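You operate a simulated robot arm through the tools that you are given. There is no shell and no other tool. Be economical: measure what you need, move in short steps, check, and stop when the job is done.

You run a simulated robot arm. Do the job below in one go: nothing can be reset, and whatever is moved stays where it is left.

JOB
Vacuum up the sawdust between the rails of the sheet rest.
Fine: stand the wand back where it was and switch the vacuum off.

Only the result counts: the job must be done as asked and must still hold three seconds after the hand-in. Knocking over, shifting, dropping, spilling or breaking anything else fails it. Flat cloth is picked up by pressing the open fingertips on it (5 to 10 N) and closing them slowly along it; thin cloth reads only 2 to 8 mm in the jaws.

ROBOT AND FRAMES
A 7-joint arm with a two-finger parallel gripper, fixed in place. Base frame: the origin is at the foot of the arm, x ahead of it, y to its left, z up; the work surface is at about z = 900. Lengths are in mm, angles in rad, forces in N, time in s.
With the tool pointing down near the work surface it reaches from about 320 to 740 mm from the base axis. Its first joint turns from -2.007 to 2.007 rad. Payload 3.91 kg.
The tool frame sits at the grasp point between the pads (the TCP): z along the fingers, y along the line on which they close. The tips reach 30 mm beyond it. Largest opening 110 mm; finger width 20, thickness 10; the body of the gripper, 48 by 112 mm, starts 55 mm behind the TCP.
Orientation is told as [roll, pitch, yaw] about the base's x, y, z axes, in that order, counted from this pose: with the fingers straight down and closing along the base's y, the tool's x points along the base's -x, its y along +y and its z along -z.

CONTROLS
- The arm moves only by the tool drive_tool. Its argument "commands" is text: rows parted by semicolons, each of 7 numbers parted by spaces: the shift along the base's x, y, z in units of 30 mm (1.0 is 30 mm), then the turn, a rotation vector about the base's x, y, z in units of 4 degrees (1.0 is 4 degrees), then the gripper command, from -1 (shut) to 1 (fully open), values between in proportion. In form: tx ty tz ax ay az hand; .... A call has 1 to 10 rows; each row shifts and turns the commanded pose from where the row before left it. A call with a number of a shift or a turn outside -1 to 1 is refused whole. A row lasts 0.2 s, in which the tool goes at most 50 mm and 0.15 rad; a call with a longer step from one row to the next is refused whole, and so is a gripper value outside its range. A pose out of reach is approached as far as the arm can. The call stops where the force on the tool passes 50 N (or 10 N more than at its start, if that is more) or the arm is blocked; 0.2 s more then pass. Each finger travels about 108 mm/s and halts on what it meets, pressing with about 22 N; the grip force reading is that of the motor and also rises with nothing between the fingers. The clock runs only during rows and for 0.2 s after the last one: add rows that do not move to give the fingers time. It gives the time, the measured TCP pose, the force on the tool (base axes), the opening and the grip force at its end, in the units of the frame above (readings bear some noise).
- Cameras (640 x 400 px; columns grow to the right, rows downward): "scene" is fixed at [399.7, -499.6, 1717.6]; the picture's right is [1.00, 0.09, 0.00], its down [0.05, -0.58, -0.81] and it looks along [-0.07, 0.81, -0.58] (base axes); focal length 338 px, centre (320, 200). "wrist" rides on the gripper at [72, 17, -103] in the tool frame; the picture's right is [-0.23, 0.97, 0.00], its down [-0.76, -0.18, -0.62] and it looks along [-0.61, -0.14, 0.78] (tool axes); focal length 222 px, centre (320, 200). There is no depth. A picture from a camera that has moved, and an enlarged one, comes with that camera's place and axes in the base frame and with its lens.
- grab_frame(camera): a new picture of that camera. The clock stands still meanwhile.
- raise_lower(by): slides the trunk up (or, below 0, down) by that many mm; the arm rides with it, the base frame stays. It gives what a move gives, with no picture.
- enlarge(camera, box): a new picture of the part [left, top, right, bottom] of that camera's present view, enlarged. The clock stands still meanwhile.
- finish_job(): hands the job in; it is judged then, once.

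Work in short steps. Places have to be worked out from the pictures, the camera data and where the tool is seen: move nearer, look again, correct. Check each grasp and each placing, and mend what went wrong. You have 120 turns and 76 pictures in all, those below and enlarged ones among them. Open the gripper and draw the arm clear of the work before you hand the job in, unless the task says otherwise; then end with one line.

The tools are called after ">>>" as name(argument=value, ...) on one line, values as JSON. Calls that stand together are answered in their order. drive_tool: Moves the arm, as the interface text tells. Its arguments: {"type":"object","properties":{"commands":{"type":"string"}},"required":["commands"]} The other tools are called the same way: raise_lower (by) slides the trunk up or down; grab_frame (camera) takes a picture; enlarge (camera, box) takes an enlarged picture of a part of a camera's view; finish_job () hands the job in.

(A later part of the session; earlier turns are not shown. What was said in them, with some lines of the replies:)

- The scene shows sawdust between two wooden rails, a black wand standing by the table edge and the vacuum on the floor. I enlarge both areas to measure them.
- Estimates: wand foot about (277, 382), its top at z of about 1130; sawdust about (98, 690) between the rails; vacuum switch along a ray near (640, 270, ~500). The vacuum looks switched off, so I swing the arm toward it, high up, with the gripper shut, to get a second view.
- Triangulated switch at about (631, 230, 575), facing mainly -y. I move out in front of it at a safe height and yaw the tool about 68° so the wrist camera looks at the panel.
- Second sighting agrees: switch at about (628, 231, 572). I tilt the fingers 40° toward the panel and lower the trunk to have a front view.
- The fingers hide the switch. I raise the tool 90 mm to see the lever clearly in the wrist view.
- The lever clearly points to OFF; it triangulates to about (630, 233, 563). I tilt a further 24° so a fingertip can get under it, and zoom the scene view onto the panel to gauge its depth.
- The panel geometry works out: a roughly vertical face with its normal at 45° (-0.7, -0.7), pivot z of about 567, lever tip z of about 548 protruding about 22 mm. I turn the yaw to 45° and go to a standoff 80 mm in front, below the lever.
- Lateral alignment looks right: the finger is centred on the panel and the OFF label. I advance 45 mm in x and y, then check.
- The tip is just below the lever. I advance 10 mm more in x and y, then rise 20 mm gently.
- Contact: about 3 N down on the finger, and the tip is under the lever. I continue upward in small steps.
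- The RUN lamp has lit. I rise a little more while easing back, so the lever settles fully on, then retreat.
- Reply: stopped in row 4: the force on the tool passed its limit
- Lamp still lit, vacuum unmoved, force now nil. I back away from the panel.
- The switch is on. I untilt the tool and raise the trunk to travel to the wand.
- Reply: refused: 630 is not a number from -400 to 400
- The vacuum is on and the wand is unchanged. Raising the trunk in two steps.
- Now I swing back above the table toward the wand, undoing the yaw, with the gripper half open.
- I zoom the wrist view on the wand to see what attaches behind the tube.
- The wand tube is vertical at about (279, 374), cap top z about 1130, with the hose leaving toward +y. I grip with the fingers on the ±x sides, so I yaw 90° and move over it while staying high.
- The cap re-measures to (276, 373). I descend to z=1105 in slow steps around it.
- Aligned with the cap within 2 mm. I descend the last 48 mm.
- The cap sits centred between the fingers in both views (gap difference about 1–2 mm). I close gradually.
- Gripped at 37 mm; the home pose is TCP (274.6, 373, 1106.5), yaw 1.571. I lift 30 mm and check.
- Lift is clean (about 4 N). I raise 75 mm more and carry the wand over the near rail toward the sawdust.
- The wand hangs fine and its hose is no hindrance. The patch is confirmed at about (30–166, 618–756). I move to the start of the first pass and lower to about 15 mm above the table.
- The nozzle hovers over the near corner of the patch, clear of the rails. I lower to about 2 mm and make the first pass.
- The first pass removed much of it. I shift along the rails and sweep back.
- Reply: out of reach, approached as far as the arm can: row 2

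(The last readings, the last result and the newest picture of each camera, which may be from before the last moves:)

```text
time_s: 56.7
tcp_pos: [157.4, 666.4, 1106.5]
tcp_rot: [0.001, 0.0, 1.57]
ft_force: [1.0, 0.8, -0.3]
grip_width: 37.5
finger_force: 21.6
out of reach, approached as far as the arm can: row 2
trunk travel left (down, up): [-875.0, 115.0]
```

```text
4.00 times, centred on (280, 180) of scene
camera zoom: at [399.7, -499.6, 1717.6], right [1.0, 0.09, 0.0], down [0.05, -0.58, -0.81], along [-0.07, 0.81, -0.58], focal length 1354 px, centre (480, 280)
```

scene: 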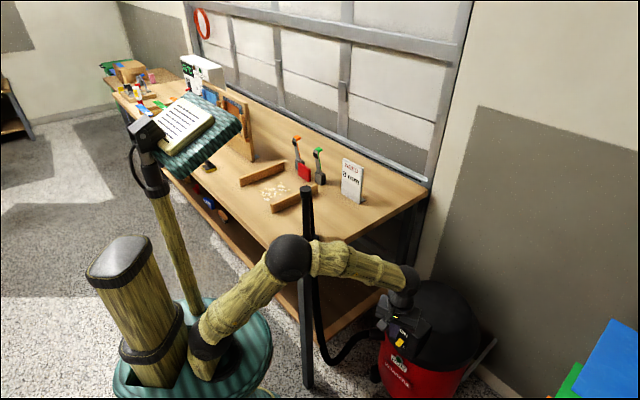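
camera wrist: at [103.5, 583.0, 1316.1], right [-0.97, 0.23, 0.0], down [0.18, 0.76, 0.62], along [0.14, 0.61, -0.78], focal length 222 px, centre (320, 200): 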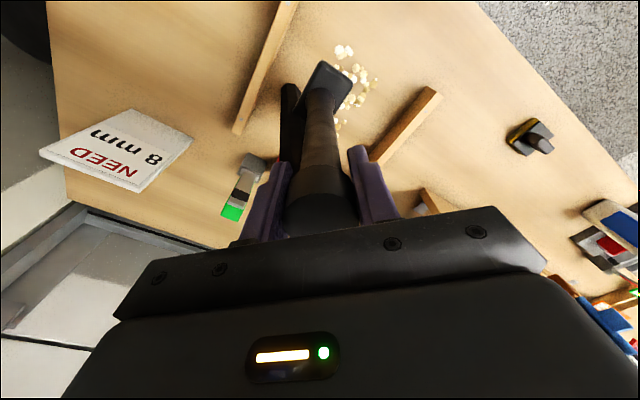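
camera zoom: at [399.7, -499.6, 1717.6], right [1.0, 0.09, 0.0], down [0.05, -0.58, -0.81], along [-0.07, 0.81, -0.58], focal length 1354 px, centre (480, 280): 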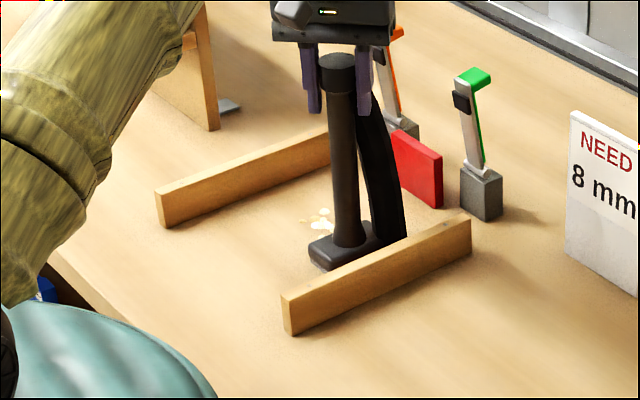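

Nearly all gone; only some grains near (112, 738) remain, at the reach limit. I raise the trunk 100 mm (lifting the wand too), which should extend the reach, then lower the arm back.

>>> raise_lower(by=100)

>>> drive_tool(commands="-0.5 0.5 -0.8 0 0 0 -1;-0.4 0.4 -0.8 0 0 0 -1;0 0.4 -0.8 0 0 0 -1;0 0 -0.5 0 0 0 -1;0 0 0 0 0 0 -1")

>>> enlarge(camera="scene", box=[220, 130, 340, 230])

```text
time_s: 58.0
tcp_pos: [157.0, 664.5, 1205.5]
tcp_rot: [0.001, 0.0, 1.571]
ft_force: [0.1, -1.5, -4.1]
grip_width: 37.7
finger_force: 22.0
trunk travel left (down, up): [-975.0, 15.0]
```

```text
time_s: 59.2
tcp_pos: [128.2, 697.3, 1119.6]
tcp_rot: [0.002, 0.002, 1.57]
ft_force: [0.2, -0.3, -1.8]
grip_width: 37.5
finger_force: 22.3
out of reach, approached as far as the arm can: row 3
trunk travel left (down, up): [-975.0, 15.0]
```

```text
4.00 times, centred on (280, 180) of scene
camera zoom: at [399.7, -499.6, 1717.6], right [1.0, 0.09, 0.0], down [0.05, -0.58, -0.81], along [-0.07, 0.81, -0.58], focal length 1354 px, centre (480, 280)
```

zoom: 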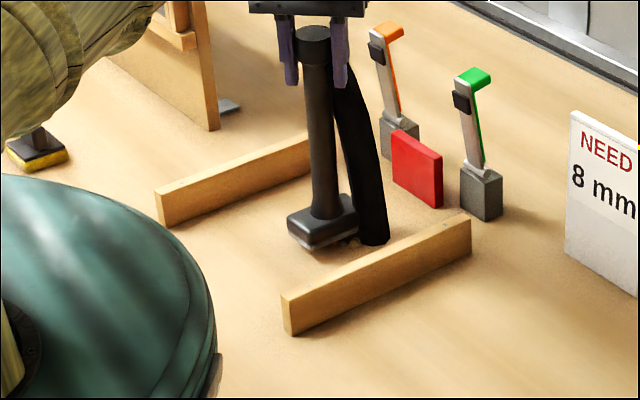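

The nozzle now covers the remaining grains. I lower it to the table level there and check.

>>> drive_tool(commands="0 0 -0.2 0 0 0 -1;0 0 -0.17 0 0 0 -1;-0.2 0.1 0 0 0 0 -1;-0.3 0.1 0 0 0 0 -1;-0.3 0.05 0 0 0 0 -1;0 0 0 0 0 0 -1")

>>> enlarge(camera="scene", box=[220, 130, 340, 230])

```text
time_s: 60.6
tcp_pos: [104.6, 699.0, 1109.6]
tcp_rot: [0.002, 0.002, 1.572]
ft_force: [-0.1, -0.8, -2.9]
grip_width: 37.5
finger_force: 21.7
out of reach, approached as far as the arm can: row 3
trunk travel left (down, up): [-975.0, 15.0]
```

```text
4.00 times, centred on (280, 180) of scene
camera zoom: at [399.7, -499.6, 1717.6], right [1.0, 0.09, 0.0], down [0.05, -0.58, -0.81], along [-0.07, 0.81, -0.58], focal length 1354 px, centre (480, 280)
```

zoom: 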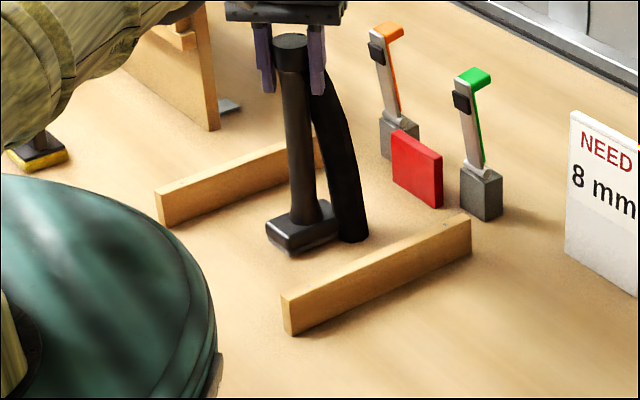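

Nothing visible, but the wand and hose may hide grains. I slide aside along the table to look behind.

>>> drive_tool(commands="-0.4 -0.3 0 0 0 0 -1;-0.5 -0.45 0 0 0 0 -1;-0.5 -0.45 0 0 0 0 -1;-0.5 -0.45 0 0 0 0 -1;0 0 0 0 0 0 -1")

>>> enlarge(camera="scene", box=[220, 130, 340, 230])

```text
time_s: 61.8
tcp_pos: [47.2, 649.7, 1106.8]
tcp_rot: [0.002, 0.003, 1.571]
ft_force: [0.7, -0.2, -3.4]
grip_width: 37.6
finger_force: 22.5
trunk travel left (down, up): [-975.0, 15.0]
```

```text
4.00 times, centred on (280, 180) of scene
camera zoom: at [399.7, -499.6, 1717.6], right [1.0, 0.09, 0.0], down [0.05, -0.58, -0.81], along [-0.07, 0.81, -0.58], focal length 1354 px, centre (480, 280)
```

zoom: 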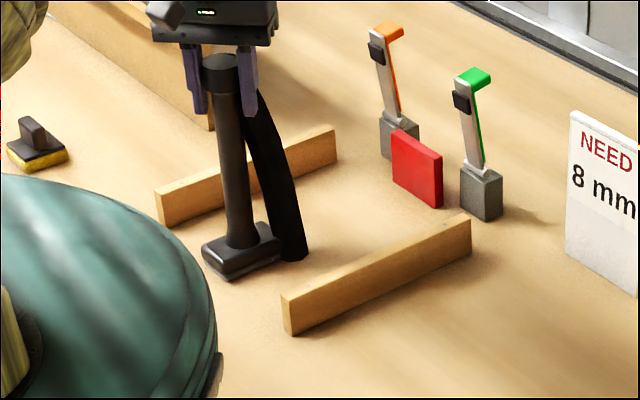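

The patch looks clean. I lift the wand clear and view the spot from the wrist and scene cameras for leftovers.

>>> drive_tool(commands="0 0 0.6 0 0 0 -1;0 0 0.9 0 0 0 -1;0 0 0.9 0 0 0 -1;0 0 0.9 0 0 0 -1;0.5 -0.9 0 0 0 0 -1;0.5 -0.9 0 0 0 0 -1;0.5 -0.9 0 0 0 0 -1;0.5 -0.9 0 0 0 0 -1;0 0 0 0 0 0 -1")

>>> grab_frame(camera="wrist")

>>> enlarge(camera="scene", box=[220, 130, 340, 230])

```text
time_s: 63.8
tcp_pos: [107.1, 542.6, 1207.2]
tcp_rot: [0.001, 0.001, 1.57]
ft_force: [-0.1, -0.2, -2.9]
grip_width: 37.3
finger_force: 22.1
trunk travel left (down, up): [-975.0, 15.0]
```

```text
33 pictures are left
camera wrist: at [89.7, 469.6, 1311.1], right [-0.97, 0.23, 0.0], down [0.18, 0.76, 0.62], along [0.14, 0.61, -0.78], focal length 222 px, centre (320, 200)
```

wrist: 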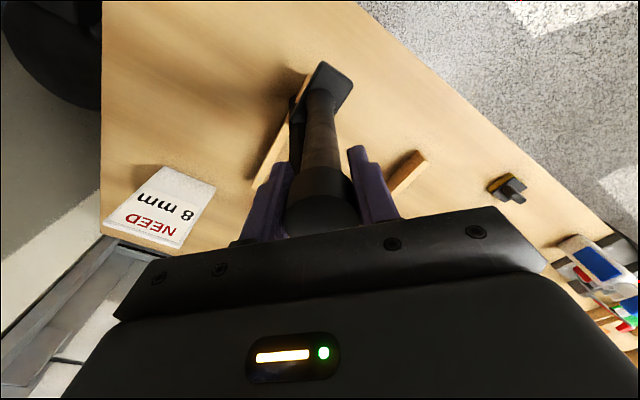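

```text
4.00 times, centred on (280, 180) of scene
camera zoom: at [399.7, -499.6, 1717.6], right [1.0, 0.09, 0.0], down [0.05, -0.58, -0.81], along [-0.07, 0.81, -0.58], focal length 1354 px, centre (480, 280)
```

zoom: 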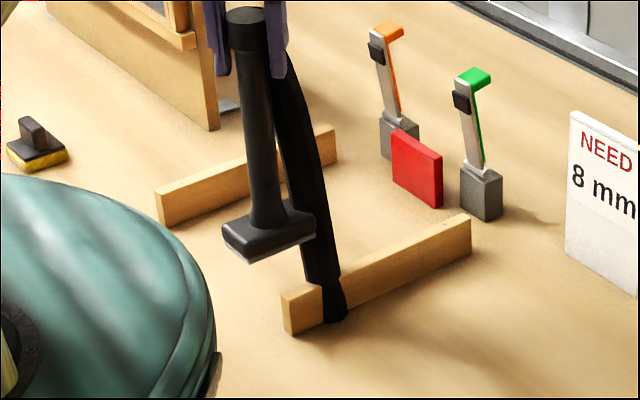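

Clean so far. I carry the wand above its home spot and take one unobstructed look before standing it down.

>>> drive_tool(commands="0.8 -0.8 0 0 0 0 -1;0.8 -0.8 0 0 0 0 -1;0.8 -0.8 0 0 0 0 -1;0.8 -0.8 0 0 0 0 -1;0.8 -0.8 0 0 0 0 -1;0.8 -0.8 0 0 0 0 -1;0.78 -0.85 0 0 0 0 -1;0 0 0 0 0 0 -1;0 0 0 0 0 0 -1")

>>> enlarge(camera="scene", box=[200, 110, 360, 260])

>>> grab_frame(camera="wrist")

```text
time_s: 65.8
tcp_pos: [275.2, 372.1, 1203.9]
tcp_rot: [0.003, 0.003, 1.571]
ft_force: [-0.3, 0.9, -3.6]
grip_width: 37.3
finger_force: 22.2
trunk travel left (down, up): [-975.0, 15.0]
```

```text
2.67 times, centred on (280, 185) of scene
camera zoom: at [399.7, -499.6, 1717.6], right [1.0, 0.09, 0.0], down [0.05, -0.58, -0.81], along [-0.07, 0.81, -0.58], focal length 902 px, centre (427, 240)
```

zoom: 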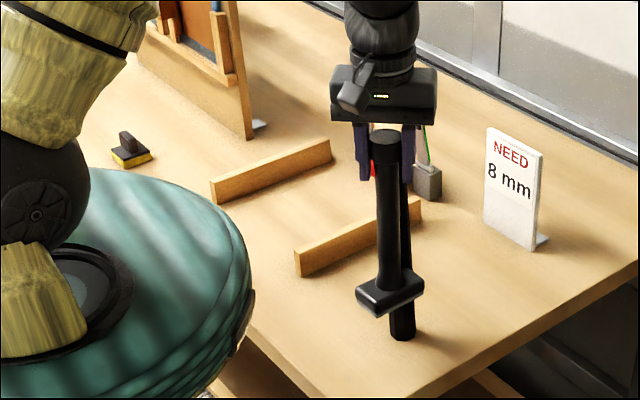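

```text
30 pictures are left
camera wrist: at [258.8, 298.8, 1307.6], right [-0.97, 0.23, 0.0], down [0.18, 0.76, 0.62], along [0.14, 0.61, -0.78], focal length 222 px, centre (320, 200)
```

wrist: 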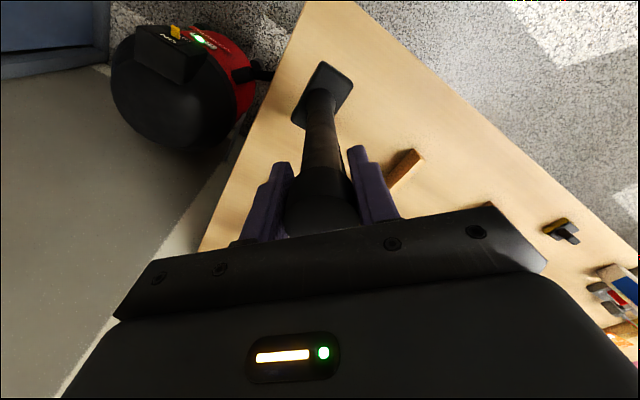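

The rest is clean. I lower the wand to its original pose, slowly at the end.

>>> drive_tool(commands="0 0 -0.8 0 0 0 -1;0 0 -0.8 0 0 0 -1;0 0 -0.7 0 0 0 -1;0 0 -0.4 0 0 0 -1;0 0 -0.25 0 0 0 -1;0 0 -0.15 0 0 0 -1;0 0 -0.08 0 0 0 -1;0 0 0 0 0 0 -1")

>>> enlarge(camera="scene", box=[260, 120, 370, 260])

```text
time_s: 67.6
tcp_pos: [274.6, 371.0, 1112.8]
tcp_rot: [0.001, 0.003, 1.571]
ft_force: [0.0, 0.5, -3.6]
grip_width: 37.5
finger_force: 22.0
trunk travel left (down, up): [-975.0, 15.0]
```

```text
2.86 times, centred on (315, 190) of scene
camera zoom: at [399.7, -499.6, 1717.6], right [1.0, 0.09, 0.0], down [0.05, -0.58, -0.81], along [-0.07, 0.81, -0.58], focal length 967 px, centre (334, 229)
```

zoom: 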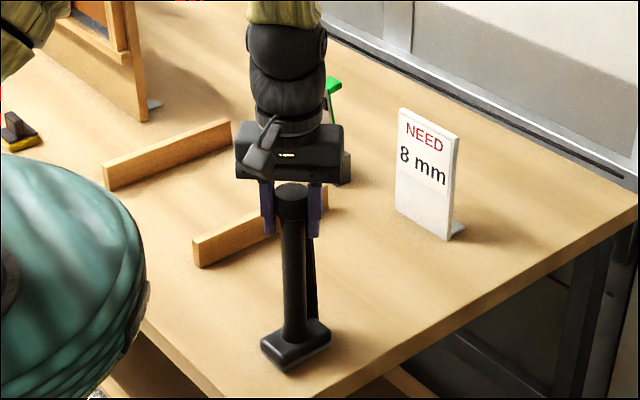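

About 6 mm to go. I lower in 1.5 mm steps, with a +1 mm y correction, until the weight comes off.

>>> drive_tool(commands="0 0.04 -0.06 0 0 0 -1;0 0 -0.06 0 0 0 -1;0 0 -0.05 0 0 0 -1;0 0 -0.04 0 0 0 -1;0 0 0 0 0 0 -1")

```text
time_s: 68.8
tcp_pos: [273.3, 373.0, 1106.5]
tcp_rot: [0.0, -0.002, 1.57]
ft_force: [-2.2, -1.2, 10.2]
grip_width: 37.4
finger_force: 22.2
trunk travel left (down, up): [-975.0, 15.0]
```

The wand is standing (upward contact 10 N) at the home pose. I ease off slightly and open slowly, then check.

>>> drive_tool(commands="0.03 0 0.03 0 0 0 -1;0 0 0 0 0 0 -0.2;0 0 0 0 0 0 0;0 0 0 0 0 0 0.3;0 0 0 0 0 0 0.8;0 0 0 0 0 0 0.8")

>>> enlarge(camera="scene", box=[260, 120, 370, 260])

```text
time_s: 70.2
tcp_pos: [275.8, 373.3, 1107.4]
tcp_rot: [0.001, 0.003, 1.572]
ft_force: [-0.5, 0.3, -0.3]
grip_width: 99.0
finger_force: 0.1
trunk travel left (down, up): [-975.0, 15.0]
```

```text
2.86 times, centred on (315, 190) of scene
camera zoom: at [399.7, -499.6, 1717.6], right [1.0, 0.09, 0.0], down [0.05, -0.58, -0.81], along [-0.07, 0.81, -0.58], focal length 967 px, centre (334, 229)
```

zoom: 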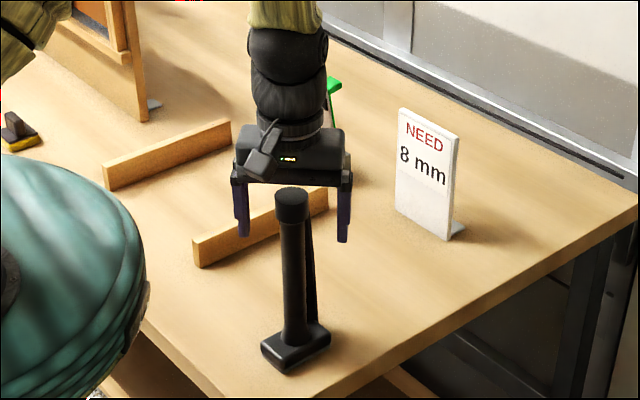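

The wand stands exactly as before (same pixels). I rise straight up 240 mm and check that it stays put.

>>> drive_tool(commands="0 0 0.5 0 0 0 0.8;0 0 1 0 0 0 0.8;0 0 1 0 0 0 0.8;0 0 1 0 0 0 0.8;0 0 1 0 0 0 0.8;0 0 1 0 0 0 0.8;0 0 1 0 0 0 0.8;0 0 0.5 0 0 0 0.8")

>>> drive_tool(commands="0.9 -0.9 0 0 0 -1 -1;0.9 -0.9 0 0 0 -1 -1;0.9 -0.9 0 0 0 -1 -1;0.9 -0.9 0 0 0 -1 -1;0.9 -0.9 0 0 0 -1 -1;0.9 -0.9 0 0 0 -1 -1;0.9 -0.9 0 0 0 -1 -1;0.9 -0.9 0 0 0 -1 -1;0.9 -0.9 0 0 0 -1 -1;0.9 -0.9 0 0 0 -1 -1")

>>> drive_tool(commands="0.5 -0.5 0 0 0 -1 -1;0 0 0 0 0 -0.25 -1")

>>> enlarge(camera="scene", box=[200, 120, 380, 260])

```text
time_s: 72.0
tcp_pos: [274.4, 372.7, 1318.9]
tcp_rot: [0.002, 0.002, 1.571]
ft_force: [0.1, -0.4, 0.3]
grip_width: 98.8
finger_force: 0.1
trunk travel left (down, up): [-975.0, 15.0]
```

```text
time_s: 74.2
tcp_pos: [546.6, 102.0, 1320.7]
tcp_rot: [0.004, 0.001, 0.871]
ft_force: [0.4, 0.4, -0.4]
grip_width: 0.0
finger_force: 22.0
trunk travel left (down, up): [-975.0, 15.0]
```

```text
time_s: 74.8
tcp_pos: [559.2, 88.2, 1319.0]
tcp_rot: [0.0, 0.001, 0.786]
ft_force: [-0.3, 0.3, 0.1]
grip_width: 0.0
finger_force: 22.2
trunk travel left (down, up): [-975.0, 15.0]
```

```text
2.86 times, centred on (290, 190) of scene
camera zoom: at [399.7, -499.6, 1717.6], right [1.0, 0.09, 0.0], down [0.05, -0.58, -0.81], along [-0.07, 0.81, -0.58], focal length 967 px, centre (406, 229)
```

zoom: 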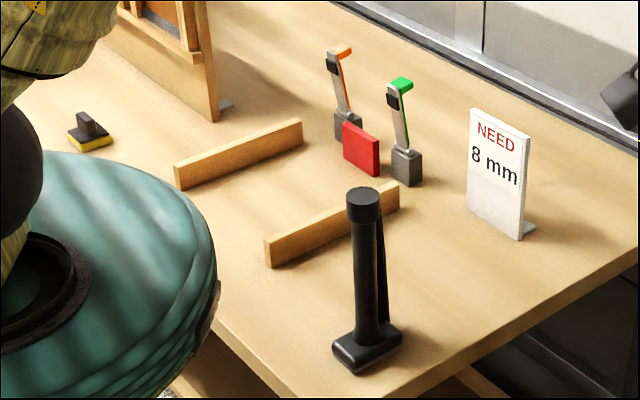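

Table clean, wand standing. I lower the trunk toward the vacuum and tilt the fingers 40° to push the lever down from above.

>>> raise_lower(by=-400)

>>> raise_lower(by=-200)

>>> drive_tool(commands="0 0 0 0.707 -0.707 0 -1;0 0 0 0.707 -0.707 0 -1;0 0 0 0.707 -0.707 0 -1;0 0 0 0.707 -0.707 0 -1;0 0 0 0.707 -0.707 0 -1;0 0 0 0.707 -0.707 0 -1;0 0 0 0.707 -0.707 0 -1;0 0 0 0.707 -0.707 0 -1;0 0 0 0.707 -0.707 0 -1;0 0 0 0.707 -0.707 0 -1")

>>> enlarge(camera="scene", box=[340, 270, 480, 370])

```text
time_s: 78.6
tcp_pos: [560.2, 87.0, 919.2]
tcp_rot: [0.002, 0.001, 0.783]
ft_force: [0.6, -0.8, 0.3]
grip_width: 0.0
finger_force: 22.2
trunk travel left (down, up): [-575.0, 415.0]
```

```text
time_s: 80.8
tcp_pos: [560.3, 87.3, 719.1]
tcp_rot: [0.002, 0.002, 0.785]
ft_force: [-0.2, 0.8, -0.5]
grip_width: 0.0
finger_force: 21.9
trunk travel left (down, up): [-375.0, 615.0]
```

```text
time_s: 83.0
tcp_pos: [559.5, 87.9, 720.3]
tcp_rot: [0.001, -0.7, 0.786]
ft_force: [0.2, -0.1, 0.4]
grip_width: 0.0
finger_force: 22.4
trunk travel left (down, up): [-375.0, 615.0]
```

```text
4.00 times, centred on (410, 320) of scene
camera zoom: at [399.7, -499.6, 1717.6], right [1.0, 0.09, 0.0], down [0.05, -0.58, -0.81], along [-0.07, 0.81, -0.58], focal length 1354 px, centre (-40, -280)
```

zoom: 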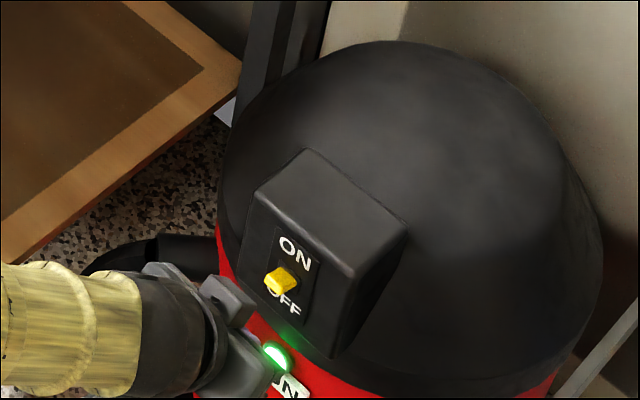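

The vacuum hasn't moved and is still running. I move to a standoff just above and in front of the lever.

>>> drive_tool(commands="0.27 0.77 -0.4 0 0 0 -1;0.27 0.77 -0.4 0 0 0 -1;0.27 0.77 -0.4 0 0 0 -1;0.27 0.77 -0.5 0 0 0 -1;0.26 0.76 -0.5 0 0 0 -1;0 0 0 0 0 0 -1")

>>> enlarge(camera="scene", box=[340, 270, 460, 370])

```text
time_s: 84.4
tcp_pos: [601.2, 205.3, 652.9]
tcp_rot: [0.001, -0.697, 0.784]
ft_force: [-0.1, -0.1, 0.1]
grip_width: 0.1
finger_force: 22.3
trunk travel left (down, up): [-375.0, 615.0]
```

```text
4.00 times, centred on (400, 320) of scene
camera zoom: at [399.7, -499.6, 1717.6], right [1.0, 0.09, 0.0], down [0.05, -0.58, -0.81], along [-0.07, 0.81, -0.58], focal length 1354 px, centre (0, -280)
```

zoom: 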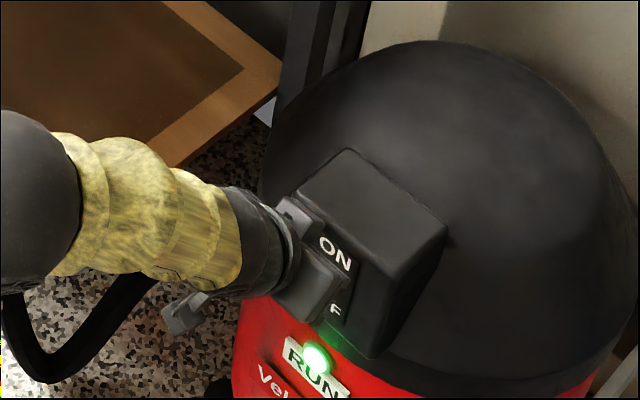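

The hand hides the lever from the scene camera, so I rely on the calculated pose: advance 22 mm in x and y, then press down in small steps while watching force.

>>> drive_tool(commands="0.25 0.25 0 0 0 0 -1;0.25 0.25 0 0 0 0 -1;0.22 0.22 0 0 0 0 -1;0 0 -0.25 0 0 0 -1;0 0 -0.25 0 0 0 -1;0 0 -0.25 0 0 0 -1;0 0 -0.25 0 0 0 -1")

>>> grab_frame(camera="wrist")

```text
time_s: 86.0
tcp_pos: [622.1, 223.4, 622.0]
tcp_rot: [0.001, -0.697, 0.786]
ft_force: [0.3, -0.1, -0.1]
grip_width: 0.0
finger_force: 22.8
trunk travel left (down, up): [-375.0, 615.0]
```

```text
24 pictures are left
camera wrist: at [523.7, 148.3, 655.5], right [-0.57, 0.81, 0.15], down [0.26, 0.0, 0.97], along [0.78, 0.58, -0.21], focal length 222 px, centre (320, 200)
```

wrist: 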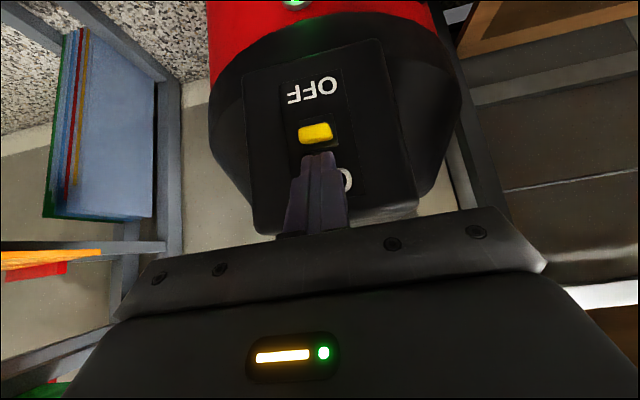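

Perfect view: the finger is centred right above the lever. I press down about 36 mm in small steps.

>>> drive_tool(commands="0 0 -0.2 0 0 0 -1;0 0 -0.2 0 0 0 -1;0 0 -0.2 0 0 0 -1;0 0 -0.2 0 0 0 -1;0 0 -0.2 0 0 0 -1")

>>> grab_frame(camera="wrist")

```text
time_s: 87.2
tcp_pos: [621.6, 225.7, 600.6]
tcp_rot: [-0.002, -0.708, 0.787]
ft_force: [-11.3, -8.1, 34.2]
grip_width: 0.1
finger_force: 22.1
trunk travel left (down, up): [-375.0, 615.0]
```

```text
23 pictures are left
camera wrist: at [522.4, 148.6, 632.3], right [-0.57, 0.81, 0.14], down [0.25, 0.0, 0.97], along [0.79, 0.58, -0.2], focal length 222 px, centre (320, 200)
```

wrist: 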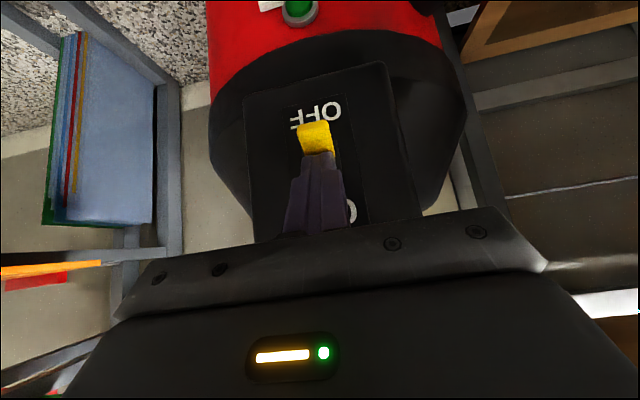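

The lever is down and the RUN lamp is dark. I lift off and retreat, then verify.

>>> drive_tool(commands="0 0 0.2 0 0 0 -1;0 0 0.4 0 0 0 -1;-0.3 -0.3 0.5 0 0 0 -1;-0.6 -0.6 0.5 0 0 0 -1;-0.6 -0.6 0.5 0 0 0 -1;-0.6 -0.6 0.5 0 0 0 -1;0 0 0.5 0 0 0 -1")

>>> grab_frame(camera="wrist")

>>> enlarge(camera="scene", box=[340, 270, 480, 370])

```text
time_s: 88.8
tcp_pos: [559.4, 160.2, 688.1]
tcp_rot: [0.001, -0.697, 0.785]
ft_force: [0.3, 0.3, -0.3]
grip_width: 0.0
finger_force: 22.3
trunk travel left (down, up): [-375.0, 615.0]
```

```text
22 pictures are left
camera wrist: at [461.3, 84.8, 722.1], right [-0.57, 0.81, 0.15], down [0.26, 0.0, 0.97], along [0.78, 0.58, -0.21], focal length 222 px, centre (320, 200)
```

wrist: 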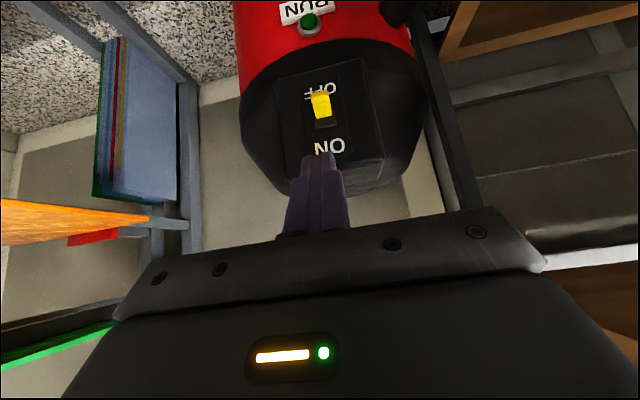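

```text
4.00 times, centred on (410, 320) of scene
camera zoom: at [399.7, -499.6, 1717.6], right [1.0, 0.09, 0.0], down [0.05, -0.58, -0.81], along [-0.07, 0.81, -0.58], focal length 1354 px, centre (-40, -280)
```

zoom: 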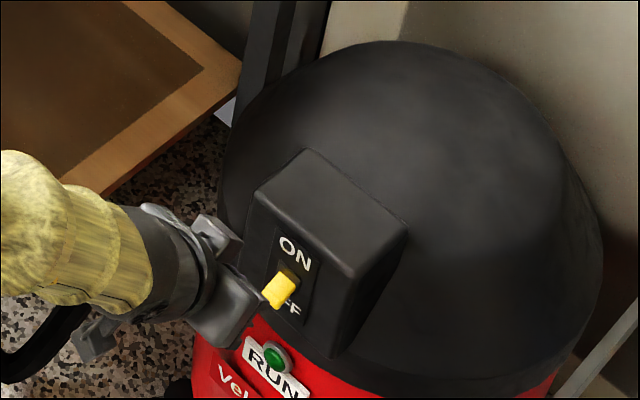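

The vacuum is off and unmoved. I draw clear, open the gripper, and take a last overall look.

>>> drive_tool(commands="-0.2 -0.8 0.5 0 0 0 -1;0 -0.8 0.5 0 0 0 -1;0 -0.8 0.5 0 0 0 0.5;0 0 0.5 0 0 0 1;0 0 0 0 0 0 1;0 0 0 0 0 0 1")

>>> raise_lower(by=300)

>>> grab_frame(camera="scene")

>>> enlarge(camera="scene", box=[200, 130, 380, 260])

```text
time_s: 90.2
tcp_pos: [551.6, 89.0, 745.6]
tcp_rot: [0.001, -0.695, 0.786]
ft_force: [-0.5, -0.6, 0.2]
grip_width: 110.3
finger_force: 0.1
trunk travel left (down, up): [-375.0, 615.0]
```

```text
time_s: 93.2
tcp_pos: [552.2, 88.5, 1045.7]
tcp_rot: [0.002, -0.695, 0.785]
ft_force: [0.7, -0.3, -0.4]
grip_width: 109.8
finger_force: 0.1
trunk travel left (down, up): [-675.0, 315.0]
```

```text
20 pictures are left
```

scene: 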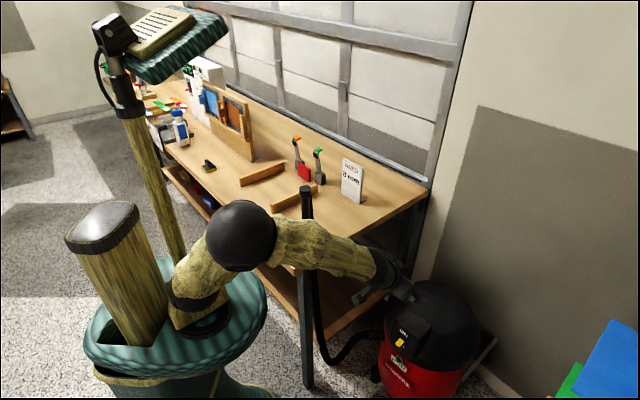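

```text
3.08 times, centred on (290, 195) of scene
camera zoom: at [399.7, -499.6, 1717.6], right [1.0, 0.09, 0.0], down [0.05, -0.58, -0.81], along [-0.07, 0.81, -0.58], focal length 1041 px, centre (412, 215)
```

zoom: 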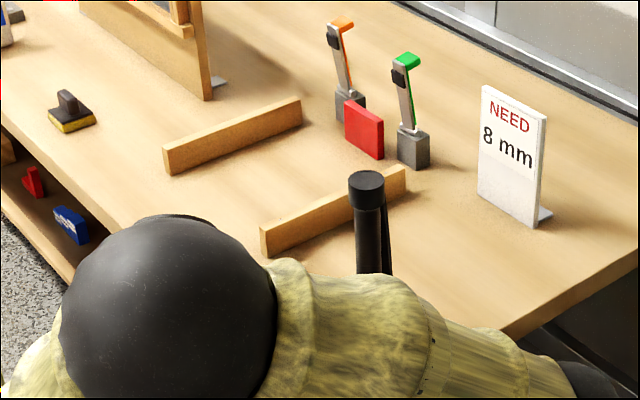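

The sawdust is gone, the wand top is at its original pixel, the vacuum is off, and the gripper is open and clear. I hand the job in.

>>> finish_job()

```text
The job is handed in.
```

The sawdust between the rails is vacuumed up with none visible in the last pictures, the wand stands back in its place, and the vacuum is switched off.
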